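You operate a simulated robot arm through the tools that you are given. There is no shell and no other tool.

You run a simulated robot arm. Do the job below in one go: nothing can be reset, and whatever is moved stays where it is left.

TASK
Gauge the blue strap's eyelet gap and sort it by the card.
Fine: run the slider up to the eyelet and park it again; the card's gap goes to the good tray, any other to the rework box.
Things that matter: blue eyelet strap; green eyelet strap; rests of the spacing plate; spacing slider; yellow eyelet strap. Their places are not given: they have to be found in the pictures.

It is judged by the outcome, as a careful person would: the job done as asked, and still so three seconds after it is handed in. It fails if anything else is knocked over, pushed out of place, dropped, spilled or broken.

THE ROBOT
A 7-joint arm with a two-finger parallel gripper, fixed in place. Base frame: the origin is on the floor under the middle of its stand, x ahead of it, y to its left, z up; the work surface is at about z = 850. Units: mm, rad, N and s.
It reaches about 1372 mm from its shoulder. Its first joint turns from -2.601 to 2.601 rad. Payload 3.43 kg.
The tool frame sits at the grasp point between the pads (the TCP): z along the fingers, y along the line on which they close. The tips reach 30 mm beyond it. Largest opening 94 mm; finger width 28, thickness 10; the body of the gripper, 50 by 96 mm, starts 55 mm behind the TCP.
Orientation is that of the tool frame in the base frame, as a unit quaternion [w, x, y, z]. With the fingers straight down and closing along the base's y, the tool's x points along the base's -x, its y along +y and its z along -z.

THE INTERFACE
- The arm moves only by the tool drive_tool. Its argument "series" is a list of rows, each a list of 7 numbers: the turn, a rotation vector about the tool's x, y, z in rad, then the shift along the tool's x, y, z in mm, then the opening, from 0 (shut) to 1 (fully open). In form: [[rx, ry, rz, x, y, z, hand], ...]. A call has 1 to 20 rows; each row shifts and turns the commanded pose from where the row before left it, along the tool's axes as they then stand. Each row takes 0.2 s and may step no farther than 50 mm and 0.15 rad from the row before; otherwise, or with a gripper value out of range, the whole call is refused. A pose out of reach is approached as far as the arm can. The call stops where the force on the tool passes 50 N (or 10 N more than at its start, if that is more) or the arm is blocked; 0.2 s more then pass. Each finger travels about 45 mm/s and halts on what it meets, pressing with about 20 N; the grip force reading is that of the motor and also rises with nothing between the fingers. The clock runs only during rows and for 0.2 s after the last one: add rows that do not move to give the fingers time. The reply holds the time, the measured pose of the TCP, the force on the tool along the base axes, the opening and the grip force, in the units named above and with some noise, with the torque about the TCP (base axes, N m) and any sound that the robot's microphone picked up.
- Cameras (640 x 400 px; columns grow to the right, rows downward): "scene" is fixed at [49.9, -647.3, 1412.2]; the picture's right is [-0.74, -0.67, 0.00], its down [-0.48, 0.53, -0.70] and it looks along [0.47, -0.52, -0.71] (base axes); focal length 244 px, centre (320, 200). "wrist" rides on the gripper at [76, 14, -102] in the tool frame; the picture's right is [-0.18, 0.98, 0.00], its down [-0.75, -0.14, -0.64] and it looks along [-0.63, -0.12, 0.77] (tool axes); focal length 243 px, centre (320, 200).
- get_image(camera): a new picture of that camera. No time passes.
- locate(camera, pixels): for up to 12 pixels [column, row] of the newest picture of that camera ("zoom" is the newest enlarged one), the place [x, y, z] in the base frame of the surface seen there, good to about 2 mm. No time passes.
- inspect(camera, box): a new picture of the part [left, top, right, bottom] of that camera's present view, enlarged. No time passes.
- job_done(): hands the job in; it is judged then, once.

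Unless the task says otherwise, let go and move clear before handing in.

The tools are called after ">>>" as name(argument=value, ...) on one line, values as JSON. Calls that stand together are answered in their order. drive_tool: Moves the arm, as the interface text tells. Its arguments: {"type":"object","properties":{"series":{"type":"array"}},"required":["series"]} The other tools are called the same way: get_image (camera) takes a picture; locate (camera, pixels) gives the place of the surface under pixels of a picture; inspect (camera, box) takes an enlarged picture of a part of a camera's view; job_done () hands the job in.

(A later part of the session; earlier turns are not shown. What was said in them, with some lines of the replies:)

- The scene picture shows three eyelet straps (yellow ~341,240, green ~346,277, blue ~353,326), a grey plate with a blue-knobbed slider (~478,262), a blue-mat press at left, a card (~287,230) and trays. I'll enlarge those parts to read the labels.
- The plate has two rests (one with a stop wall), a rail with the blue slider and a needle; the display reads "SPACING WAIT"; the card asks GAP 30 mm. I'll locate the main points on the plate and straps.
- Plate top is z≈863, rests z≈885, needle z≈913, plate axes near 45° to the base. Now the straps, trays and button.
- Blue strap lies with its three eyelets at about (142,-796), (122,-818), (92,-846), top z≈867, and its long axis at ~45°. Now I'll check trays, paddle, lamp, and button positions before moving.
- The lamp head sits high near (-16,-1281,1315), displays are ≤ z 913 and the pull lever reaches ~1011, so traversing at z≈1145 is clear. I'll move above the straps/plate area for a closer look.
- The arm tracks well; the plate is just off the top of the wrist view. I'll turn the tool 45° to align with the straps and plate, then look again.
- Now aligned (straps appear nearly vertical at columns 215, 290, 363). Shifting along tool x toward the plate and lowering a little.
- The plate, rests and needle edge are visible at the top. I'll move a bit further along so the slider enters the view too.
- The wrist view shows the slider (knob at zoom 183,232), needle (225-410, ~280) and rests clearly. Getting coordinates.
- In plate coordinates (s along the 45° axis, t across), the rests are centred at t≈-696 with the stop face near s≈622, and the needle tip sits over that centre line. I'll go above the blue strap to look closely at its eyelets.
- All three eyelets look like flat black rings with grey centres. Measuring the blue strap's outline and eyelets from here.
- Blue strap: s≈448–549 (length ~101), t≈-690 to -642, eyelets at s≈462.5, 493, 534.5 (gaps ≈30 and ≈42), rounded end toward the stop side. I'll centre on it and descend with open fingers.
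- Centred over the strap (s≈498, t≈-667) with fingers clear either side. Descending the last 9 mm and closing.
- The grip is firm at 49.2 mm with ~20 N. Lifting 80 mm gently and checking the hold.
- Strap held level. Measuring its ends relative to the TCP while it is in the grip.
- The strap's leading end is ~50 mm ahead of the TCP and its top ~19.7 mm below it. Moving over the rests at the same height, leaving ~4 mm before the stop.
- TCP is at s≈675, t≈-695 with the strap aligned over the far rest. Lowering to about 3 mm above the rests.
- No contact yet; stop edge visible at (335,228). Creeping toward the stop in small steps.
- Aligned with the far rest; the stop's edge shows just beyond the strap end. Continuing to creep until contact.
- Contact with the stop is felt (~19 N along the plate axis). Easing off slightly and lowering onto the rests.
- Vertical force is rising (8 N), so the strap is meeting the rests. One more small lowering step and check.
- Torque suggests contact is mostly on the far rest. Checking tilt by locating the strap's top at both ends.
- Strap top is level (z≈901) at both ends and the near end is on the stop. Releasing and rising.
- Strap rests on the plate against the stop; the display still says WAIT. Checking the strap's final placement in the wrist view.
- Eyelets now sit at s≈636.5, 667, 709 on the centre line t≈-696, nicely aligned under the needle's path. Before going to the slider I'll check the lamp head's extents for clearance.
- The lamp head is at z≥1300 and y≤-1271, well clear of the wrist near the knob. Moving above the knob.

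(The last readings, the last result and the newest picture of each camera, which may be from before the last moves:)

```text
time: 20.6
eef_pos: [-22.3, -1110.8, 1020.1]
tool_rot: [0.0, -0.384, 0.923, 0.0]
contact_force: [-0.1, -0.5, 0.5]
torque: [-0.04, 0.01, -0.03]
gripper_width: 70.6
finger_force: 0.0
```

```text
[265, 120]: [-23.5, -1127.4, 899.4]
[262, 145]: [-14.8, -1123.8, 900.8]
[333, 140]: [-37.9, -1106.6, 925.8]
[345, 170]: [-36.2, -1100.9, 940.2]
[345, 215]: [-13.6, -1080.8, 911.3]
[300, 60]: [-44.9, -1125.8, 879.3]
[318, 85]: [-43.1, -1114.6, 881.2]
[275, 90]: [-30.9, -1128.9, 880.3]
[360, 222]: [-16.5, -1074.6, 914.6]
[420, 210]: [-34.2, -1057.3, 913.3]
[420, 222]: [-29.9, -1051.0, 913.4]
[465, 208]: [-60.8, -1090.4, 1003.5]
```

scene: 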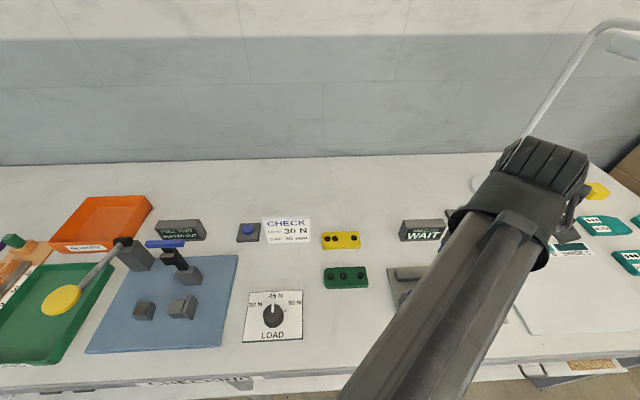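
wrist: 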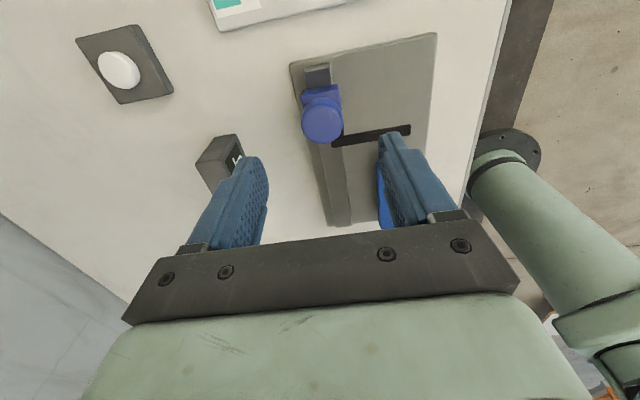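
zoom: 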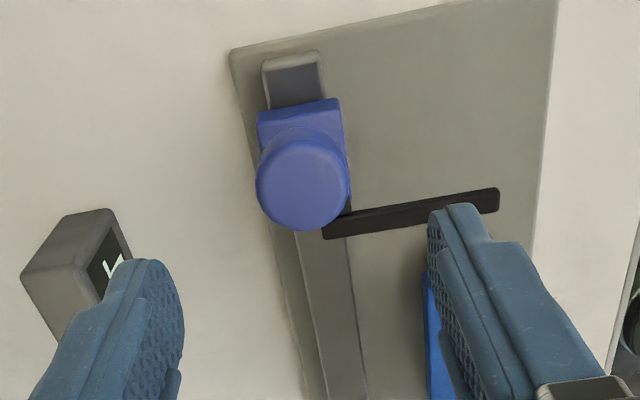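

Knob centre is at about s=802, t=-768.5 (radius ~15, top z≈941); needle spans s≈764.5–772. I'll descend with tips to z≈916, above the needle mount, and grip the knob.

>>> drive_tool(series=[[0, 0, 0, 0.8, 1.2, 30, 0.75], [0, 0, 0, 0, 0, 30, 0.75], [0, 0, 0, 0, 0, 14, 0.75], [0, 0, 0, 0, 0, 0, 0.75]])

>>> get_image(camera="wrist")

>>> get_image(camera="scene")

```text
time: 21.6
eef_pos: [-22.8, -1110.0, 947.7]
tool_rot: [0.0, -0.384, 0.924, -0.001]
contact_force: [-0.6, -0.3, -0.5]
torque: [0.0, -0.01, 0.0]
gripper_width: 70.7
finger_force: 0.0
```

```text
taken
```

wrist: 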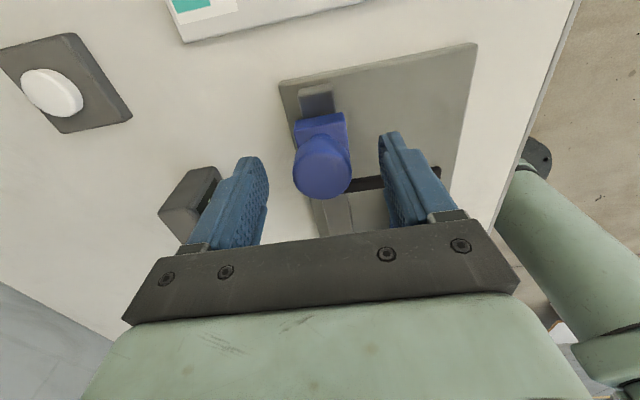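

```text
taken
```

scene: 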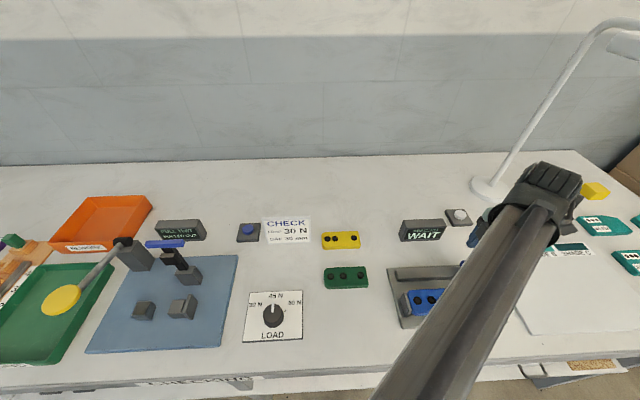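

Fingers straddle the knob and the scene camera still sees the display and strap. Closing on the knob.

>>> drive_tool(series=[[0, 0, 0, 0, 0, 0, 0.2], [0, 0, 0, 0, 0, 0, 0.2], [0, 0, 0, 0, 0, 0, 0.2], [0, 0, 0, 0, 0, 0, 0.2]])

>>> get_image(camera="wrist")

```text
time: 22.6
eef_pos: [-23.2, -1109.1, 948.0]
tool_rot: [-0.001, -0.384, 0.923, 0.001]
contact_force: [-6.0, 6.4, -1.9]
torque: [0.18, 0.14, -0.03]
gripper_width: 32.9
finger_force: 44.9
```

```text
taken
```

wrist: 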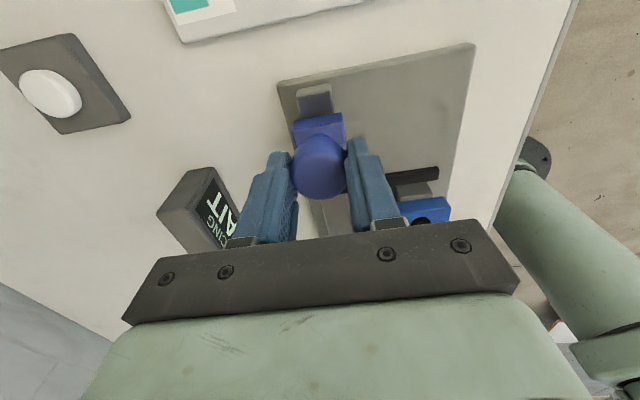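

Knob gripped at 32.9 mm with an ~9 N side load toward +t; I'll relieve it by ~1 mm and slide 20 mm toward the strap, watching force.

>>> drive_tool(series=[[0, 0, 0, 0, 1.0, 0, 0.2], [0, 0, 0, -5, 0, 0, 0.2], [0, 0, 0, -8, 0, 0, 0.2], [0, 0, 0, -7, 0, 0, 0.2]])

>>> get_image(camera="wrist")

>>> get_image(camera="scene")

```text
time: 23.6
eef_pos: [-8.8, -1095.1, 946.9]
tool_rot: [-0.001, -0.383, 0.924, -0.001]
contact_force: [-2.6, 1.4, 8.5]
torque: [0.0, 0.03, 0.02]
gripper_width: 32.9
finger_force: 44.9
```

```text
taken
```

wrist: 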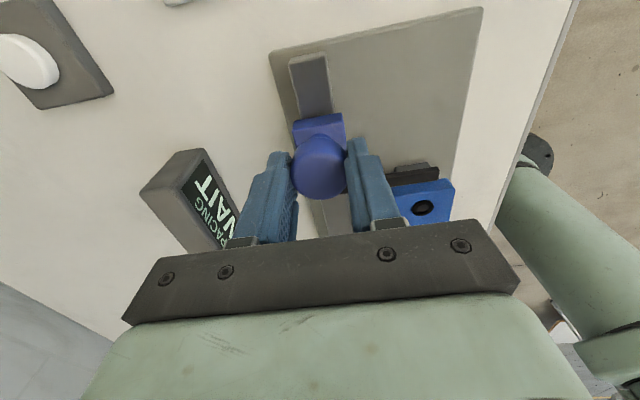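

```text
taken
```

scene: 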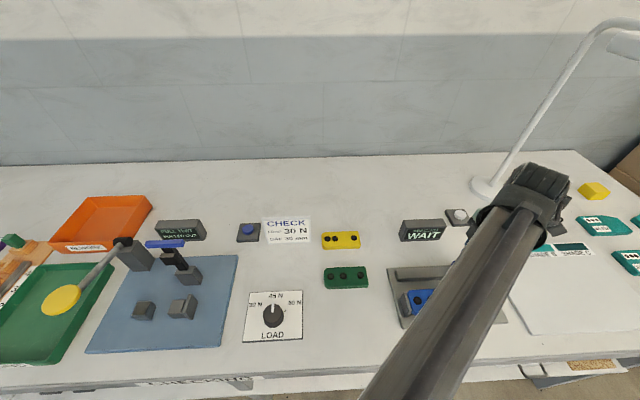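

The slider follows smoothly with little load. Continuing 30 mm, still watching for any contact or display change.

>>> drive_tool(series=[[0, 0, 0, -7, 0, 0, 0.2], [0, 0, 0, -8, 0, 0, 0.2], [0, 0, 0, -8, 0, 0, 0.2], [0, 0, 0, -7, 0, 0, 0.2]])

>>> get_image(camera="wrist")

>>> inspect(camera="scene", box=[380, 200, 510, 330])

```text
time: 24.6
eef_pos: [12.9, -1074.5, 947.4]
tool_rot: [0.0, -0.384, 0.923, -0.001]
contact_force: [0.3, -0.6, 16.6]
torque: [-0.2, 0.07, 0.06]
gripper_width: 33.0
finger_force: 45.2
```

```text
taken
```

wrist: 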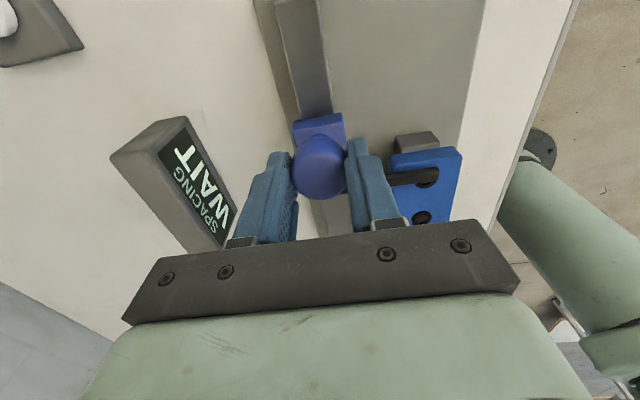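

```text
3.08 times, centred on (445, 265) of scene
```

zoom: 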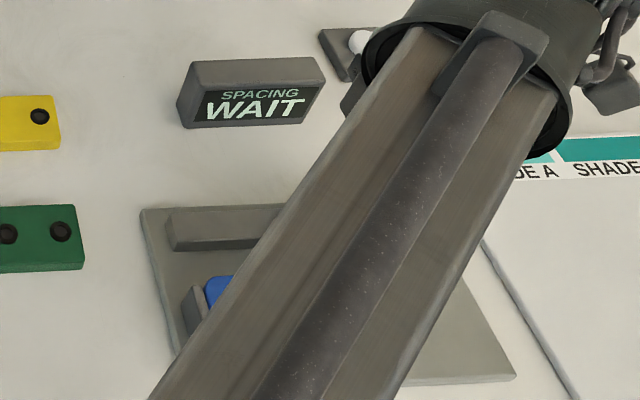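

The needle now overlies the third eyelet's edge (424,180); vertical load has crept up to 16 N, so I'll lift the command ~1.3 mm and advance 8 mm to centre over that eyelet and see the display.

>>> drive_tool(series=[[0, 0, 0, -2, 0, -0.7, 0.2], [0, 0, 0, -3, 0, -0.6, 0.2], [0, 0, 0, -3, 0, 0, 0.2], [0, 0, 0, 0, 0, 0, 0.2]])

>>> get_image(camera="wrist")

>>> inspect(camera="scene", box=[380, 200, 510, 330])

```text
time: 25.6
eef_pos: [18.5, -1068.4, 947.3]
tool_rot: [0.0, -0.384, 0.923, 0.0]
contact_force: [3.5, -3.3, 12.6]
torque: [-0.15, -0.05, -0.02]
gripper_width: 32.7
finger_force: 44.8
```

```text
taken
```

wrist: 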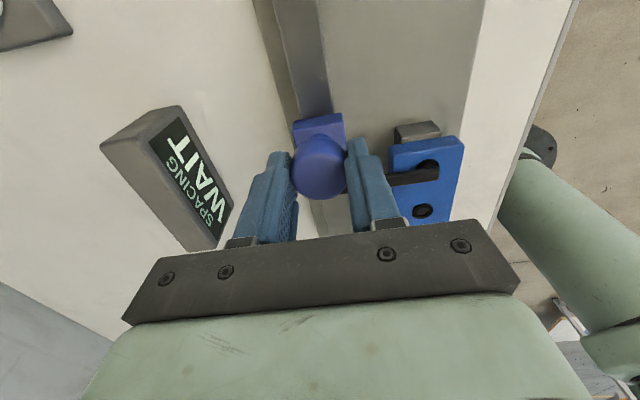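

```text
3.08 times, centred on (445, 265) of scene
```

zoom: 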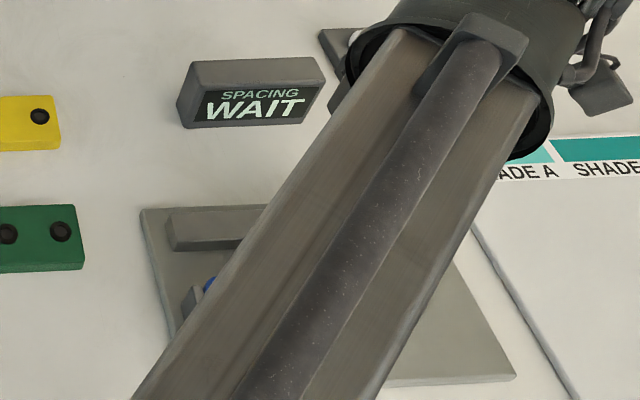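

>>> inspect(camera="wrist", box=[370, 110, 480, 230])

```text
3.33 times, centred on (425, 170) of wrist
```

zoom: 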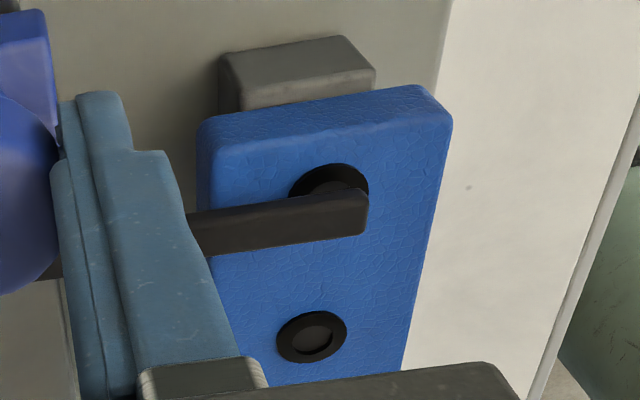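

>>> locate(camera="zoom", pixels=[[360, 195], [360, 208], [300, 205], [300, 218], [360, 230], [300, 242], [330, 170], [312, 337], [312, 312], [312, 362], [277, 337], [346, 332]])

```text
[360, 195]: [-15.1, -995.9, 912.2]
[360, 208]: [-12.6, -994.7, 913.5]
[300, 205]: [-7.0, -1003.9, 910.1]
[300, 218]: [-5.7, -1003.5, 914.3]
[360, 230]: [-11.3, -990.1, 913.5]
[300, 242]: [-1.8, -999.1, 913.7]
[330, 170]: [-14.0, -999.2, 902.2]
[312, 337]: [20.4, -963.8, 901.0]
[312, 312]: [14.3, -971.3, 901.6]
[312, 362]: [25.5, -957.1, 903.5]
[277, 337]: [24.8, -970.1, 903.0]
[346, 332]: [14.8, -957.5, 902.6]
```

Needle centre is at s≈711 over the third eyelet; display still WAIT. Running on ~44 mm to the middle eyelet (s≈667).

>>> drive_tool(series=[[0, 0, 0, -6, -0.2, -0.4, 0.2], [0, 0, 0, -8, -0.2, -0.4, 0.2], [0, 0, 0, -8, 0, -0.3, 0.2], [0, 0, 0, -8, 0, 0, 0.2], [0, 0, 0, -6, 0, 0, 0.2]])

>>> get_image(camera="wrist")

>>> get_image(camera="scene")

```text
time: 26.8
eef_pos: [43.7, -1043.7, 947.8]
tool_rot: [-0.001, -0.383, 0.924, 0.001]
contact_force: [-4.5, 4.6, -8.1]
torque: [-0.06, 0.25, 0.03]
gripper_width: 32.9
finger_force: 45.0
```

```text
taken
```

wrist: 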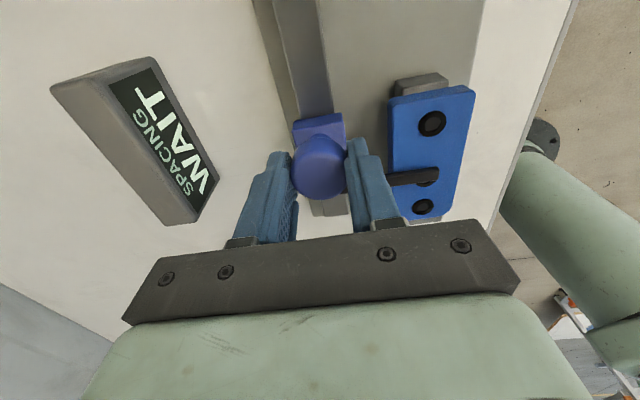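

```text
taken
```

scene: 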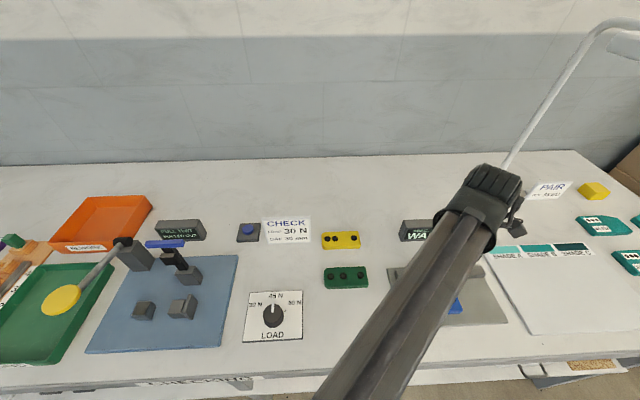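

Needle is just short of the middle eyelet (s≈676). Advancing the last ~9 mm in small steps.

>>> drive_tool(series=[[0, 0, 0, -2, 0.2, 0.4, 0.2], [0, 0, 0, -2, 0, 0.2, 0.2], [0, 0, 0, -1.5, 0, 0, 0.2]])

>>> inspect(camera="wrist", box=[370, 110, 480, 230])

>>> inspect(camera="wrist", box=[40, 50, 240, 240])

```text
time: 27.6
eef_pos: [45.3, -1041.0, 947.6]
tool_rot: [-0.002, -0.383, 0.924, 0.0]
contact_force: [-14.2, -10.1, -5.4]
torque: [0.28, -0.28, 0.08]
gripper_width: 33.1
finger_force: 45.0
```

```text
3.33 times, centred on (425, 170) of wrist
```

zoom: 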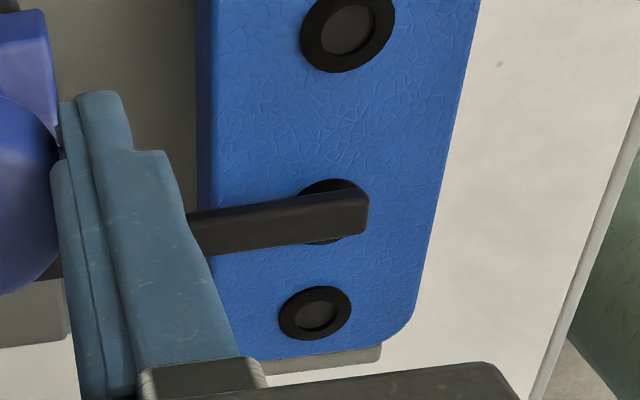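

```text
2.11 times, centred on (140, 145) of wrist
```

zoom: 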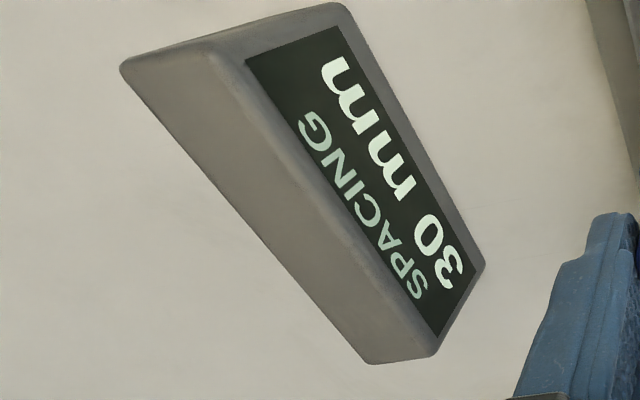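

The display now reads "SPACING 30 mm" and a 17 N reaction along +s shows the slider has met the eyelet. That matches the card (30 mm), so it goes to the GOOD tray; now I'll park the slider back along its track.

>>> drive_tool(series=[[0, 0, 0, 3, 0, 0, 0.2], [0, 0, 0, 8, 0, 0, 0.2], [0, 0, 0, 8, 0, 0, 0.2], [0, 0, 0, 8, 0, 0, 0.2], [0, 0, 0, 8, 0, 0.3, 0.2]])

>>> get_image(camera="wrist")

```text
time: 28.8
eef_pos: [22.8, -1064.2, 947.5]
tool_rot: [0.001, -0.383, 0.924, -0.001]
contact_force: [-3.8, 4.1, -1.6]
torque: [0.79, -0.49, 0.06]
gripper_width: 32.7
finger_force: 44.7
```

```text
taken
```

wrist: 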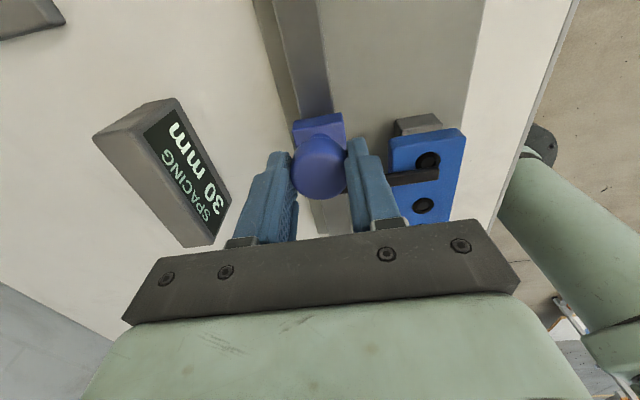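

The reading holds at 30 mm and the slider slides back freely. Continuing to the park position.

>>> drive_tool(series=[[0, 0, 0, 8, 0, 0.2, 0.2], [0, 0, 0, 8, 0, 0.2, 0.2], [0, 0, 0, 8, 0, 0.2, 0.2], [0, 0, 0, 8, 0, 0.2, 0.2], [0, 0, 0, 8, 0, 0.2, 0.2], [0, 0, 0, 8, 0, 0.2, 0.2], [0, 0, 0, 8, 0, 0.2, 0.2]])

>>> get_image(camera="wrist")

```text
time: 30.4
eef_pos: [-16.9, -1104.6, 947.6]
tool_rot: [0.0, -0.383, 0.924, 0.0]
contact_force: [3.2, -3.2, 10.3]
torque: [-0.01, -0.02, -0.09]
gripper_width: 32.9
finger_force: 44.6
```

```text
taken
```

wrist: 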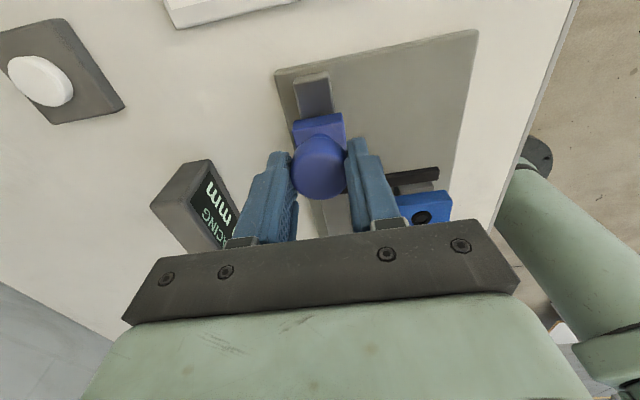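

At s≈793, about 8 mm left to the park position. Finishing in small steps while feeling for the end stop.

>>> drive_tool(series=[[0, 0, 0, 3, -0.3, -0.5, 0.2], [0, 0, 0, 3, 0, 0, 0.2], [0, 0, 0, 2, 0, 0, 0.2]])

>>> drive_tool(series=[[0, 0, 0, 1, 0, 0, 0.2], [0, 0, 0, 0, 0, 0, 0.2]])

>>> get_image(camera="wrist")

```text
time: 31.2
eef_pos: [-22.5, -1109.1, 947.2]
tool_rot: [0.0, -0.383, 0.924, 0.0]
contact_force: [3.3, -1.6, 15.5]
torque: [0.14, -0.12, 0.03]
gripper_width: 33.0
finger_force: 44.5
```

```text
time: 31.8
eef_pos: [-23.1, -1109.6, 947.0]
tool_rot: [0.0, -0.383, 0.924, -0.001]
contact_force: [5.1, 2.6, 21.0]
torque: [-0.03, -0.08, -0.03]
gripper_width: 32.7
finger_force: 45.0
```

```text
taken
```

wrist: 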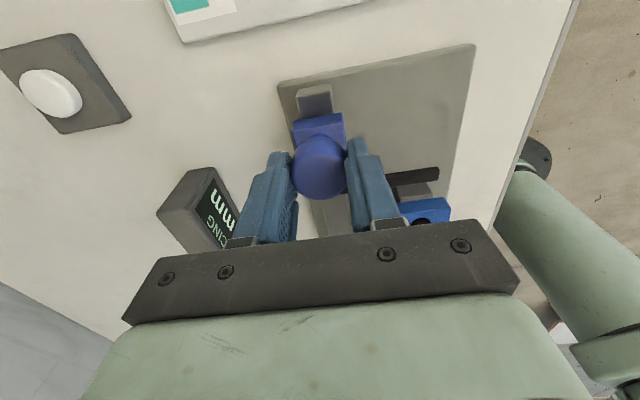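

Picture matches the original parked view (plate corner ~278,82); a small resisting force begins. One more slight push with the vertical load relieved to confirm the end stop.

>>> drive_tool(series=[[0, 0, 0, 0.8, 0, -1.0, 0.2], [0, 0, 0, 0.5, 0, -0.8, 0.2]])

```text
time: 32.4
eef_pos: [-23.4, -1109.9, 947.6]
tool_rot: [0.0, -0.384, 0.923, 0.001]
contact_force: [10.4, 10.6, 4.9]
torque: [-0.46, 0.36, -0.06]
gripper_width: 32.9
finger_force: 44.7
```

End stop confirmed (15 N resisting at s≈801). Slider is parked; opening and lifting off.

>>> drive_tool(series=[[0, 0, 0, -0.6, 0, 0, 0.2], [0, 0, 0, 0, 0, 0, 0.5], [0, 0, 0, 0, 0, 0, 0.75], [0, 0, 0, 0, 0, 0, 0.75], [0, 0, 0, 0, 0, -15, 0.75], [0, 0, 0, 0, 0, -35, 0.75], [0, 0, 0, 0, 0, -40, 0.75]])

>>> get_image(camera="wrist")

>>> get_image(camera="scene")

```text
time: 34.0
eef_pos: [-24.0, -1113.2, 1036.4]
tool_rot: [0.0, -0.384, 0.923, 0.0]
contact_force: [-0.5, 0.2, 0.0]
torque: [0.03, 0.03, 0.0]
gripper_width: 70.7
finger_force: 0.1
```

```text
taken
```

wrist: 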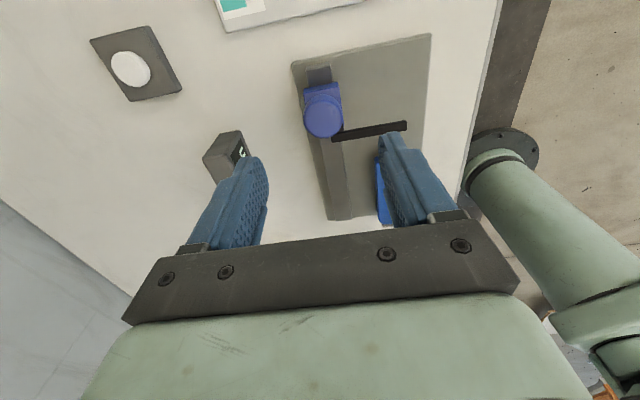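

```text
taken
```

scene: 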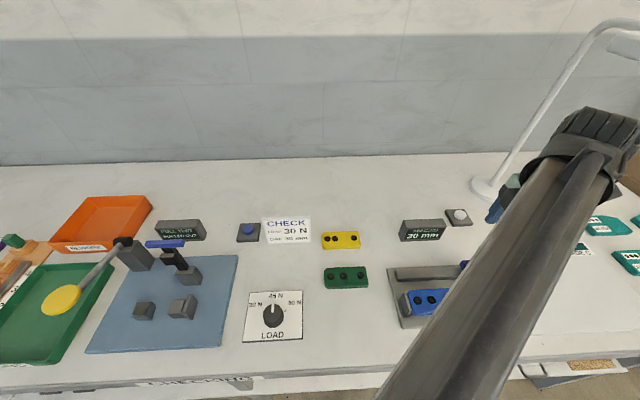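

Slider released; display in scene reads about "30 mm". Confirming that reading and the slider position enlarged.

>>> inspect(camera="scene", box=[390, 205, 470, 255])

>>> inspect(camera="scene", box=[225, 205, 325, 255])

>>> inspect(camera="wrist", box=[260, 20, 440, 220])

```text
8.00 times, centred on (430, 230) of scene
```

zoom: 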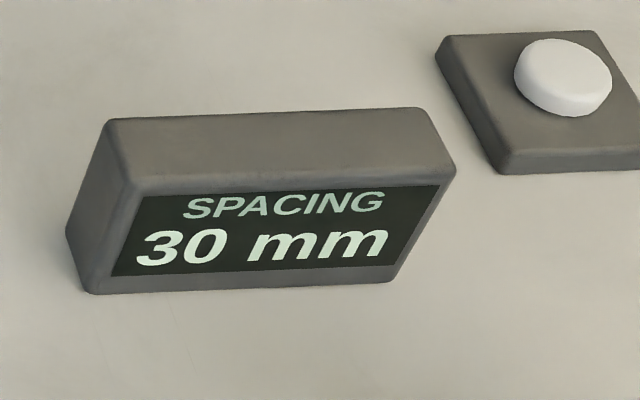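

```text
6.40 times, centred on (275, 230) of scene
```

zoom: 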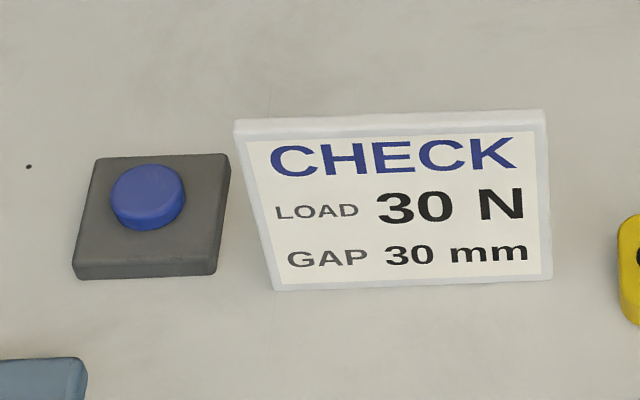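

```text
2.00 times, centred on (350, 120) of wrist
```

zoom: 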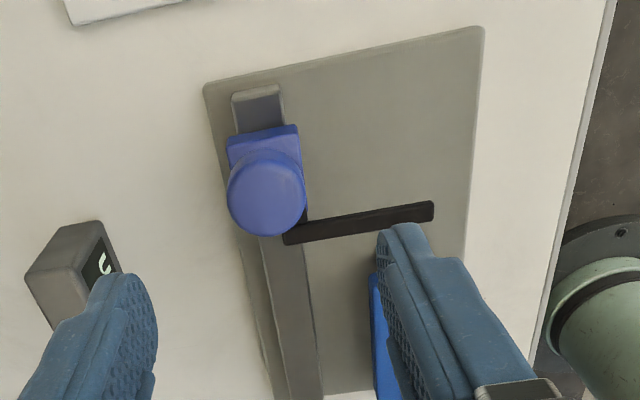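

Display and card both read 30 mm → GOOD tray. The slider looks parked as it was; confirming position by locate while moving back above the strap.

>>> locate(camera="zoom", pixels=[[266, 190], [232, 190], [300, 190], [430, 210], [290, 238], [295, 130], [230, 145]])

>>> drive_tool(series=[[0, 0, 0, -33.8, 18.5, 0, 0.75], [0, 0, 0, -33.8, 18.5, 0, 0.75], [0, 0, 0, -33.8, 18.5, 0, 0.75], [0, 0, 0, -33.8, 18.7, 0, 0.75], [0, 0, 0, 0, 0, 35, 0.75], [0, 0, 0, 0, 0, 30, 0.75]])

>>> get_image(camera="wrist")

```text
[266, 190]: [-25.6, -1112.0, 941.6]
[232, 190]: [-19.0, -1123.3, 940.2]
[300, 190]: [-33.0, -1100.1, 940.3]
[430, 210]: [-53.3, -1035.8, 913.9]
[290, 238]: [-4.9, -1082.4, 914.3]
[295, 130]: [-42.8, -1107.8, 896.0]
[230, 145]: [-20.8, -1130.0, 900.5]
```

```text
time: 35.4
eef_pos: [19.9, -962.0, 971.6]
tool_rot: [-0.001, -0.384, 0.923, 0.0]
contact_force: [0.6, -0.5, -0.3]
torque: [0.0, 0.01, 0.0]
gripper_width: 70.5
finger_force: 0.0
```

```text
taken
```

wrist: 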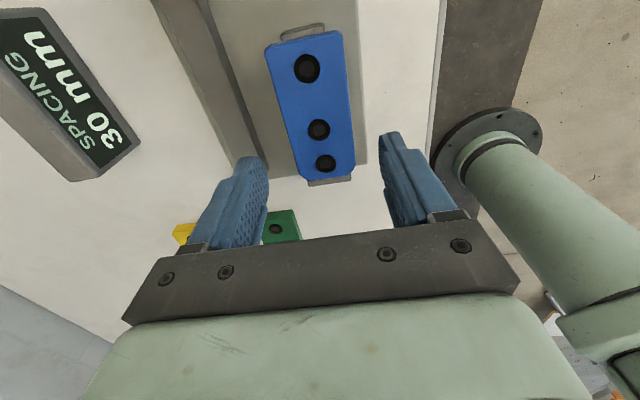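

The slider's block and needle are at their original coordinates, so it is parked. TCP is at s≈666, t≈-694; adjusting slightly and descending to re-grip the strap.

>>> drive_tool(series=[[0, 0, 0, 3, -1.5, 25, 0.75], [0, 0, 0, 0, 0, 17, 0.75], [0, 0, 0, 0, 0, 8, 0.75], [0, 0, 0, 0, 0, 0, 0.3], [0, 0, 0, 0, 0, 0, 0.3], [0, 0, 0, 0, 0, 0, 0.3], [0, 0, 0, 0, 0, 0, 0.3]])

>>> get_image(camera="wrist")

```text
time: 37.0
eef_pos: [17.1, -964.7, 922.9]
tool_rot: [0.0, -0.384, 0.923, 0.0]
contact_force: [-0.1, -0.5, 0.1]
torque: [-0.05, 0.04, -0.01]
gripper_width: 48.9
finger_force: 20.6
```

```text
taken
```

wrist: 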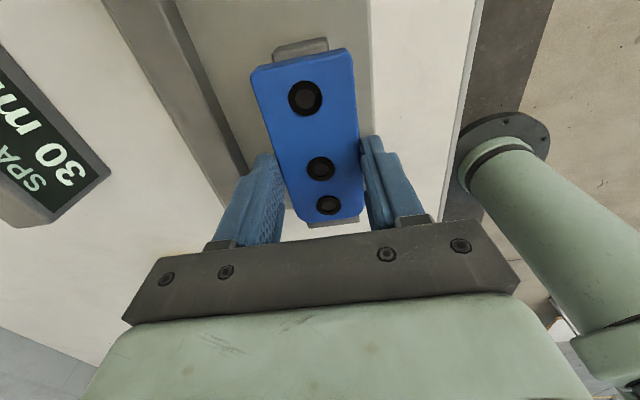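

Strap re-gripped (48.9 mm, 20 N). Lifting straight up to a safe carrying height.

>>> drive_tool(series=[[0, 0, 0, 0, 0, -8, 0.2], [0, 0, 0, 0, 0, -18, 0.2], [0, 0, 0, 0, 0, -30, 0.2], [0, 0, 0, 0, 0, -35, 0.2], [0, 0, 0, 0, 0, -35, 0.2], [0, 0, 0, 0, 0, -35, 0.2], [0, 0, 0, 0, 0, -35, 0.2], [0, 0, 0, 0, 0, -25, 0.2], [0, 0, 0, 0, 0, 0, 0.2]])

>>> get_image(camera="wrist")

>>> get_image(camera="scene")

```text
time: 39.0
eef_pos: [19.6, -963.6, 1144.3]
tool_rot: [0.0, -0.383, 0.924, 0.0]
contact_force: [-0.2, -0.6, -0.8]
torque: [0.01, 0.0, 0.04]
gripper_width: 48.9
finger_force: 20.0
```

```text
taken
```

wrist: 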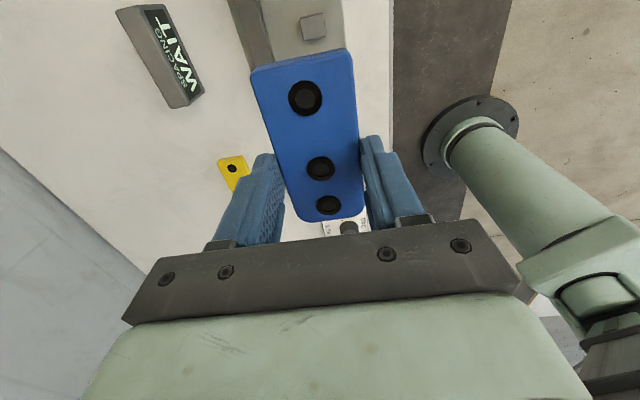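

```text
taken
```

scene: 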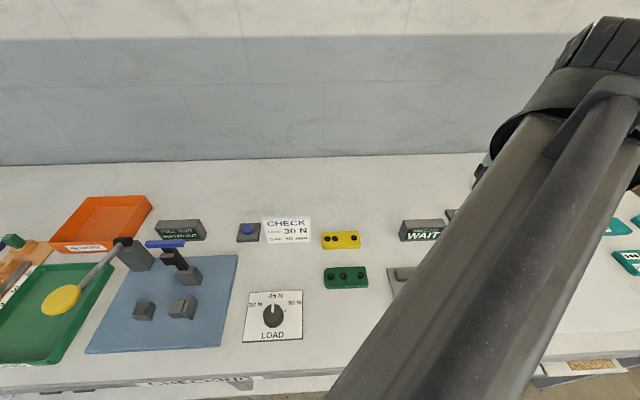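

Strap held; the display reset to WAIT after removal as expected. Carrying it at z≈1144 along the bench toward the green GOOD tray, first half.

>>> drive_tool(series=[[0, 0, 0, -20, -2, 0, 0.2], [0, 0, 0, -40, -3, 0, 0.2], [0, 0, 0, -42, -3, 0, 0.2], [0, 0, 0, -42, -3, 0, 0.2], [0, 0, 0, -42, -3, 0, 0.2], [0, 0, 0, -42, -3, 0, 0.2], [0, 0, 0, -42, -3, 0, 0.2], [0, 0, 0, -42, -3, 0, 0.2], [0, 0, 0, -42, -3, 0, 0.2], [0, 0, 0, -42, -3, 0, 0.2], [0, 0, 0, -30, -3, 0, 0.2]])

>>> get_image(camera="wrist")

>>> get_image(camera="scene")

```text
time: 41.4
eef_pos: [341.6, -686.5, 1144.7]
tool_rot: [0.0, -0.384, 0.923, 0.0]
contact_force: [0.2, 0.0, -0.2]
torque: [0.02, 0.05, 0.03]
gripper_width: 48.9
finger_force: 20.0
```

```text
taken
```

wrist: 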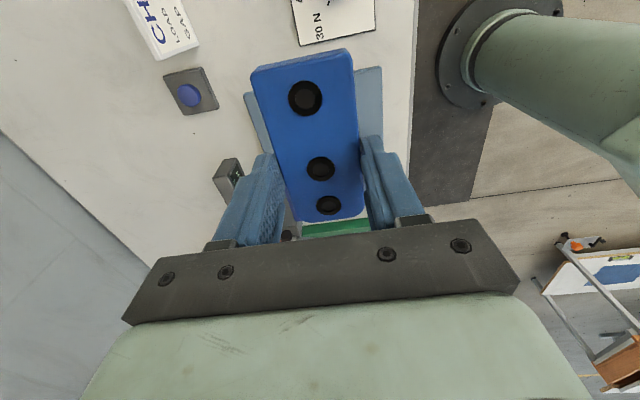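

```text
taken
```

scene: 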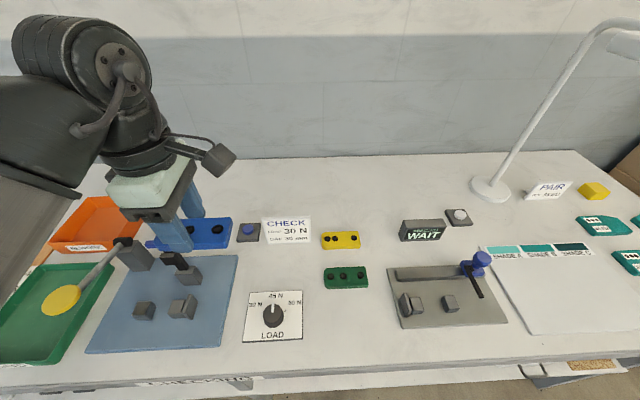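

Halfway; strap held, and the slider at (478,262) looks exactly as originally parked. Before continuing I'll measure the yellow lever's extents so the gripper clears it near the tray.

>>> inspect(camera="scene", box=[0, 220, 150, 370])

```text
2.67 times, centred on (75, 295) of scene
```

zoom: 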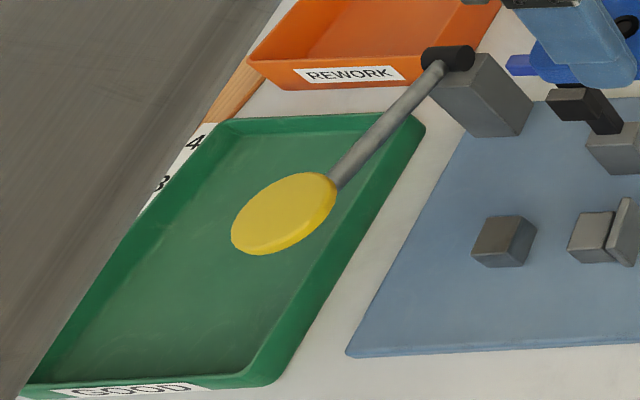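

>>> locate(camera="zoom", pixels=[[240, 235], [328, 185], [285, 185], [285, 245], [285, 215], [345, 175], [430, 75], [465, 60], [500, 130], [525, 105], [430, 50], [470, 50]])

>>> locate(camera="zoom", pixels=[[235, 128], [395, 122], [240, 360], [50, 378], [200, 250], [150, 330], [280, 330], [330, 250], [415, 130], [300, 130], [330, 160], [120, 365]])

```text
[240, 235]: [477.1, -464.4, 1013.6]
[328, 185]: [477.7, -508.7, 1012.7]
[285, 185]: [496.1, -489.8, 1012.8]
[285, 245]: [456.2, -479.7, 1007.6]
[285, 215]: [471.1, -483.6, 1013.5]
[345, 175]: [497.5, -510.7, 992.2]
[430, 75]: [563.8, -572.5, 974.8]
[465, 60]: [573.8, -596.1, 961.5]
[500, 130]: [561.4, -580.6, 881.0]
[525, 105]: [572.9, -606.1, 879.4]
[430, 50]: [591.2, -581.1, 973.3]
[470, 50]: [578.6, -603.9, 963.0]
```

```text
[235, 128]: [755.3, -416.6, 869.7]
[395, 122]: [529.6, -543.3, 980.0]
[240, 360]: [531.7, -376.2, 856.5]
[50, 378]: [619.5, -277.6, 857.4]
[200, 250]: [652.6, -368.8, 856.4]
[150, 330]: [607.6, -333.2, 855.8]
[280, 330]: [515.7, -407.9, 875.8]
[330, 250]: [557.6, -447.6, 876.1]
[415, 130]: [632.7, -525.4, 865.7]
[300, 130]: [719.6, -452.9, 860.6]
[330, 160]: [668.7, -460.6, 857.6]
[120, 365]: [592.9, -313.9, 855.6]
```

The yellow lever lies at s≥-15 with top z≈1014, while the GOOD tray spans s≈-243..-77, t≈-830..-628, floor z≈856. I'll continue at z≈1144 to above the tray centre (s≈-165, t≈-742).

>>> drive_tool(series=[[0, 0, 0, -25, -1.5, 0, 0.2], [0, 0, 0, -42, -1.5, 0, 0.2], [0, 0, 0, -42, -1.5, 0, 0.2], [0, 0, 0, -42, -1.5, 0, 0.2], [0, 0, 0, -42, -1.5, 0, 0.2], [0, 0, 0, -42, -1.5, 0, 0.2], [0, 0, 0, -42, -1.5, 0, 0.2], [0, 0, 0, -42, -1.5, 0, 0.2], [0, 0, 0, -42, -1.5, 0, 0.2], [0, 0, 0, -30, -1.5, 0, 0.2], [0, 0, 0, -15, 0, 0, 0.2], [0, 0, 0, 0, 0, 0, 0.2]])

>>> get_image(camera="wrist")

>>> get_image(camera="scene")

```text
time: 44.0
eef_pos: [636.7, -410.9, 1137.8]
tool_rot: [0.0, -0.383, 0.924, -0.001]
contact_force: [0.9, -0.4, -0.6]
torque: [0.03, -0.01, 0.02]
gripper_width: 49.1
finger_force: 19.7
out of reach, approached as far as the arm can: row 5
```

```text
taken
```

wrist: 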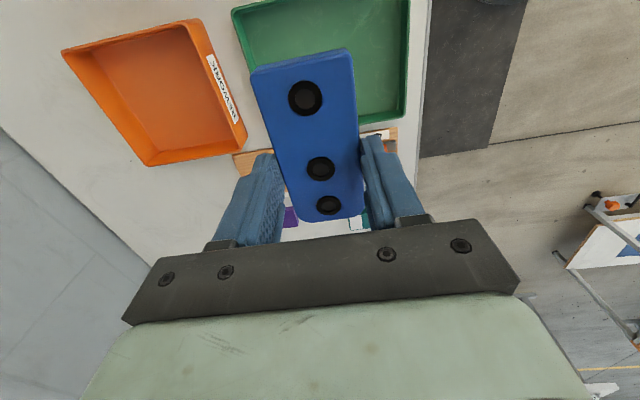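

```text
taken
```

scene: 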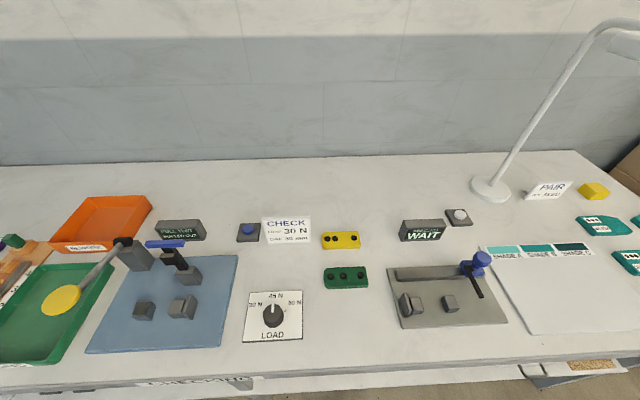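

"Out of reach" was flagged in passing, but the arm is now at s≈-160, t≈-741, z≈1138 with the strap held and the orientation right; the green tray is under it. Descending part-way and checking tracking.

>>> drive_tool(series=[[0, 0, 0, 0, 0, 20, 0.2], [0, 0, 0, 0, 0, 30, 0.2], [0, 0, 0, 0, 0, 20, 0.2], [0, 0, 0, 0, 0, 0, 0.2]])

>>> get_image(camera="wrist")

```text
time: 45.0
eef_pos: [639.3, -411.4, 1067.8]
tool_rot: [0.001, -0.384, 0.923, -0.001]
contact_force: [-0.5, -0.5, 0.5]
torque: [-0.01, -0.01, -0.03]
gripper_width: 49.0
finger_force: 19.7
```

```text
taken
```

wrist: 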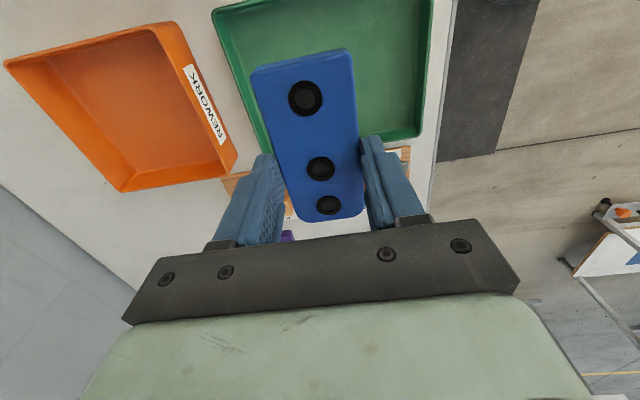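

Descent tracks exactly (70 mm). Verifying the tray's walls from this view before going lower.

>>> locate(camera="wrist", pixels=[[215, 12], [255, 120], [414, 136], [430, 20], [365, 138], [395, 60], [240, 30], [410, 128], [375, 20], [225, 50]])

```text
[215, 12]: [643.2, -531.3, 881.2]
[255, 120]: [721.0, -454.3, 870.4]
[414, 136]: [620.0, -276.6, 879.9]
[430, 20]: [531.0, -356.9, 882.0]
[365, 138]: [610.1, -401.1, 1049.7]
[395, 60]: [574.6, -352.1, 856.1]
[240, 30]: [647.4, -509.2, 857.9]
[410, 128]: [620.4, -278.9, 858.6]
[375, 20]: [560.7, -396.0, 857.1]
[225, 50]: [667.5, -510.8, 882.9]
```

Tray floor z≈857 and walls (z≈882) are centred on the strap (tray s≈-245..-77, t≈-833..-627). Descending to just above the floor.

>>> drive_tool(series=[[0, 0, 0, 0, 0, 30, 0.2], [0, 0, 0, 0, 0, 35, 0.2], [0, 0, 0, 0, 0, 35, 0.2], [0, 0, 0, 0, 0, 30, 0.2], [0, 0, 0, 0, 0, 20, 0.2], [0, 0, 0, 0, 0, 10, 0.2], [0, 0, 0, 0, 0, 0, 0.2]])

>>> get_image(camera="wrist")

>>> get_image(camera="scene")

```text
time: 46.6
eef_pos: [640.7, -412.4, 908.0]
tool_rot: [0.002, -0.384, 0.924, 0.0]
contact_force: [0.5, -0.7, -0.6]
torque: [-0.02, 0.01, 0.0]
gripper_width: 49.3
finger_force: 20.3
```

```text
taken
```

wrist: 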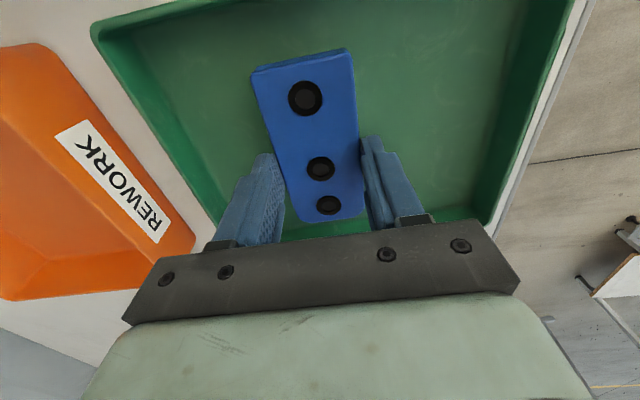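

```text
taken
```

scene: 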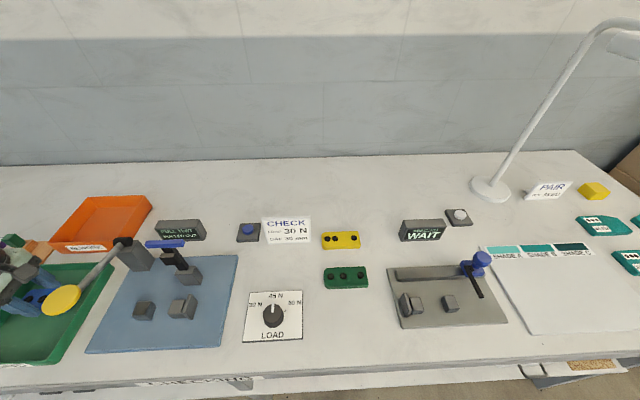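

The strap is inside the green tray, ~14 mm above its floor, with clear room around. Lowering slowly until contact is felt.

>>> drive_tool(series=[[0, 0, 0, 0, 0, 5, 0.2], [0, 0, 0, 0, 0, 4, 0.2], [0, 0, 0, 0, 0, 2, 0.2]])

>>> drive_tool(series=[[0, 0, 0, 0, 0, 1, 0.2], [0, 0, 0, 0, 0, 1, 0.2]])

```text
time: 47.4
eef_pos: [639.1, -411.6, 897.6]
tool_rot: [0.0, -0.384, 0.923, 0.0]
contact_force: [0.1, -0.9, -0.7]
torque: [-0.04, -0.01, -0.03]
gripper_width: 49.1
finger_force: 20.2
```

```text
time: 48.0
eef_pos: [640.1, -410.9, 895.9]
tool_rot: [-0.001, -0.383, 0.924, -0.001]
contact_force: [0.5, -0.6, -0.3]
torque: [0.0, -0.01, -0.02]
gripper_width: 49.0
finger_force: 19.9
```

>>> drive_tool(series=[[0, 0, 0, 0, 0, 1, 0.2], [0, 0, 0, 0, 0, 1, 0.2]])

```text
time: 48.6
eef_pos: [639.3, -409.7, 894.6]
tool_rot: [-0.001, -0.383, 0.924, 0.0]
contact_force: [-0.2, -0.5, 0.2]
torque: [0.0, -0.02, -0.02]
gripper_width: 48.9
finger_force: 20.1
```

No contact yet at z≈894.6; continuing down in 1 mm steps.

>>> drive_tool(series=[[0, 0, 0, 0, 0, 1, 0.2], [0, 0, 0, 0, 0, 0.8, 0.2]])

```text
time: 49.2
eef_pos: [639.4, -410.5, 893.1]
tool_rot: [0.001, -0.384, 0.923, 0.0]
contact_force: [-1.1, 0.1, 17.4]
torque: [-0.05, 0.17, -0.02]
gripper_width: 48.9
finger_force: 20.0
```

Contact with the tray floor (17 N up). Releasing and rising straight up.

>>> drive_tool(series=[[0, 0, 0, 0, 0, -0.6, 0.2], [0, 0, 0, 0, 0, 0, 0.6], [0, 0, 0, 0, 0, 0, 0.75], [0, 0, 0, 0, 0, 0, 0.75], [0, 0, 0, 0, 0, -10, 0.75], [0, 0, 0, 0, 0, -30, 0.75], [0, 0, 0, 0, 0, -40, 0.75], [0, 0, 0, 0, 0, -40, 0.75], [0, 0, 0, 0, 0, -40, 0.75], [0, 0, 0, 0, 0, -40, 0.75]])

>>> get_image(camera="wrist")

>>> get_image(camera="scene")

```text
time: 51.4
eef_pos: [640.1, -414.5, 1093.6]
tool_rot: [0.0, -0.383, 0.924, 0.0]
contact_force: [0.7, -0.8, -0.3]
torque: [0.0, -0.01, 0.03]
gripper_width: 70.6
finger_force: 0.1
```

```text
taken
```

wrist: 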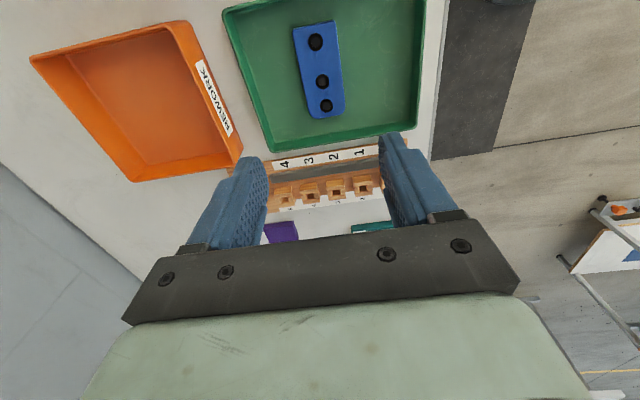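

```text
taken
```

scene: 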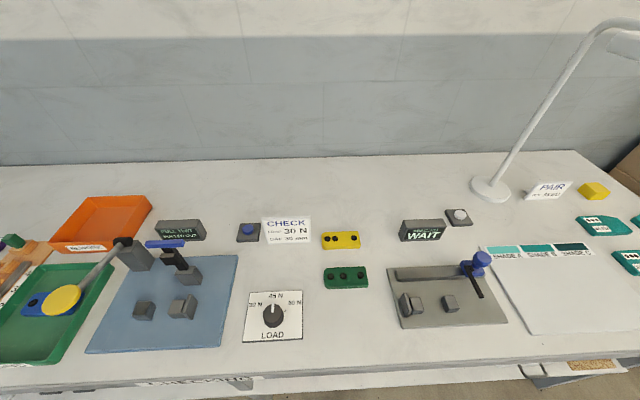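

The blue strap lies flat inside the GOOD tray (wrist 320,75) and the rest of the bench looks unchanged. A last enlarged check of the slider plate against the starting picture and of the tray label.

>>> inspect(camera="scene", box=[380, 240, 510, 330])

>>> inspect(camera="scene", box=[0, 220, 150, 370])

```text
4.44 times, centred on (445, 285) of scene
```

zoom: 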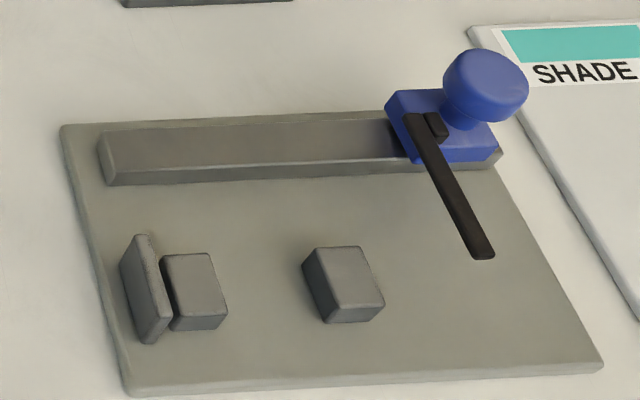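

```text
2.67 times, centred on (75, 295) of scene
```

zoom: 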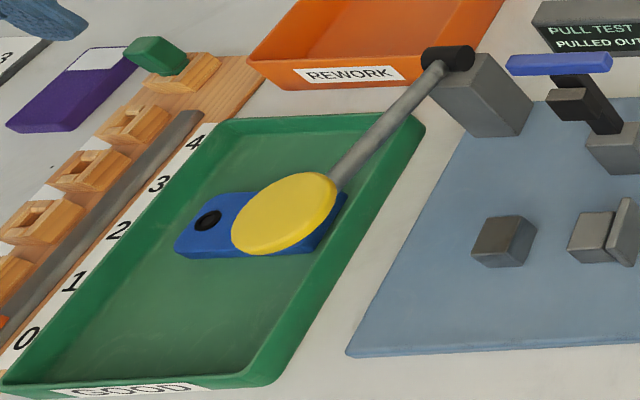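

The slider is back exactly where it started, the strap is flat in the tray labelled GOOD, and the gripper is open and clear at z≈1094. Handing in.

>>> job_done()

```text
The job is handed in.
```

The blue strap gauged at 30 mm, which matches the card's gap, so it is now lying flat in the GOOD tray.

I set the strap on the plate's rests against the stop and ran the slider up until it met the middle eyelet, where the display read "SPACING 30 mm". I then parked the slider at its end stop, and the final picture matches the starting one.

I saw nothing else on the bench moved. The gripper is open and clear of the tray, and the job has been handed in.
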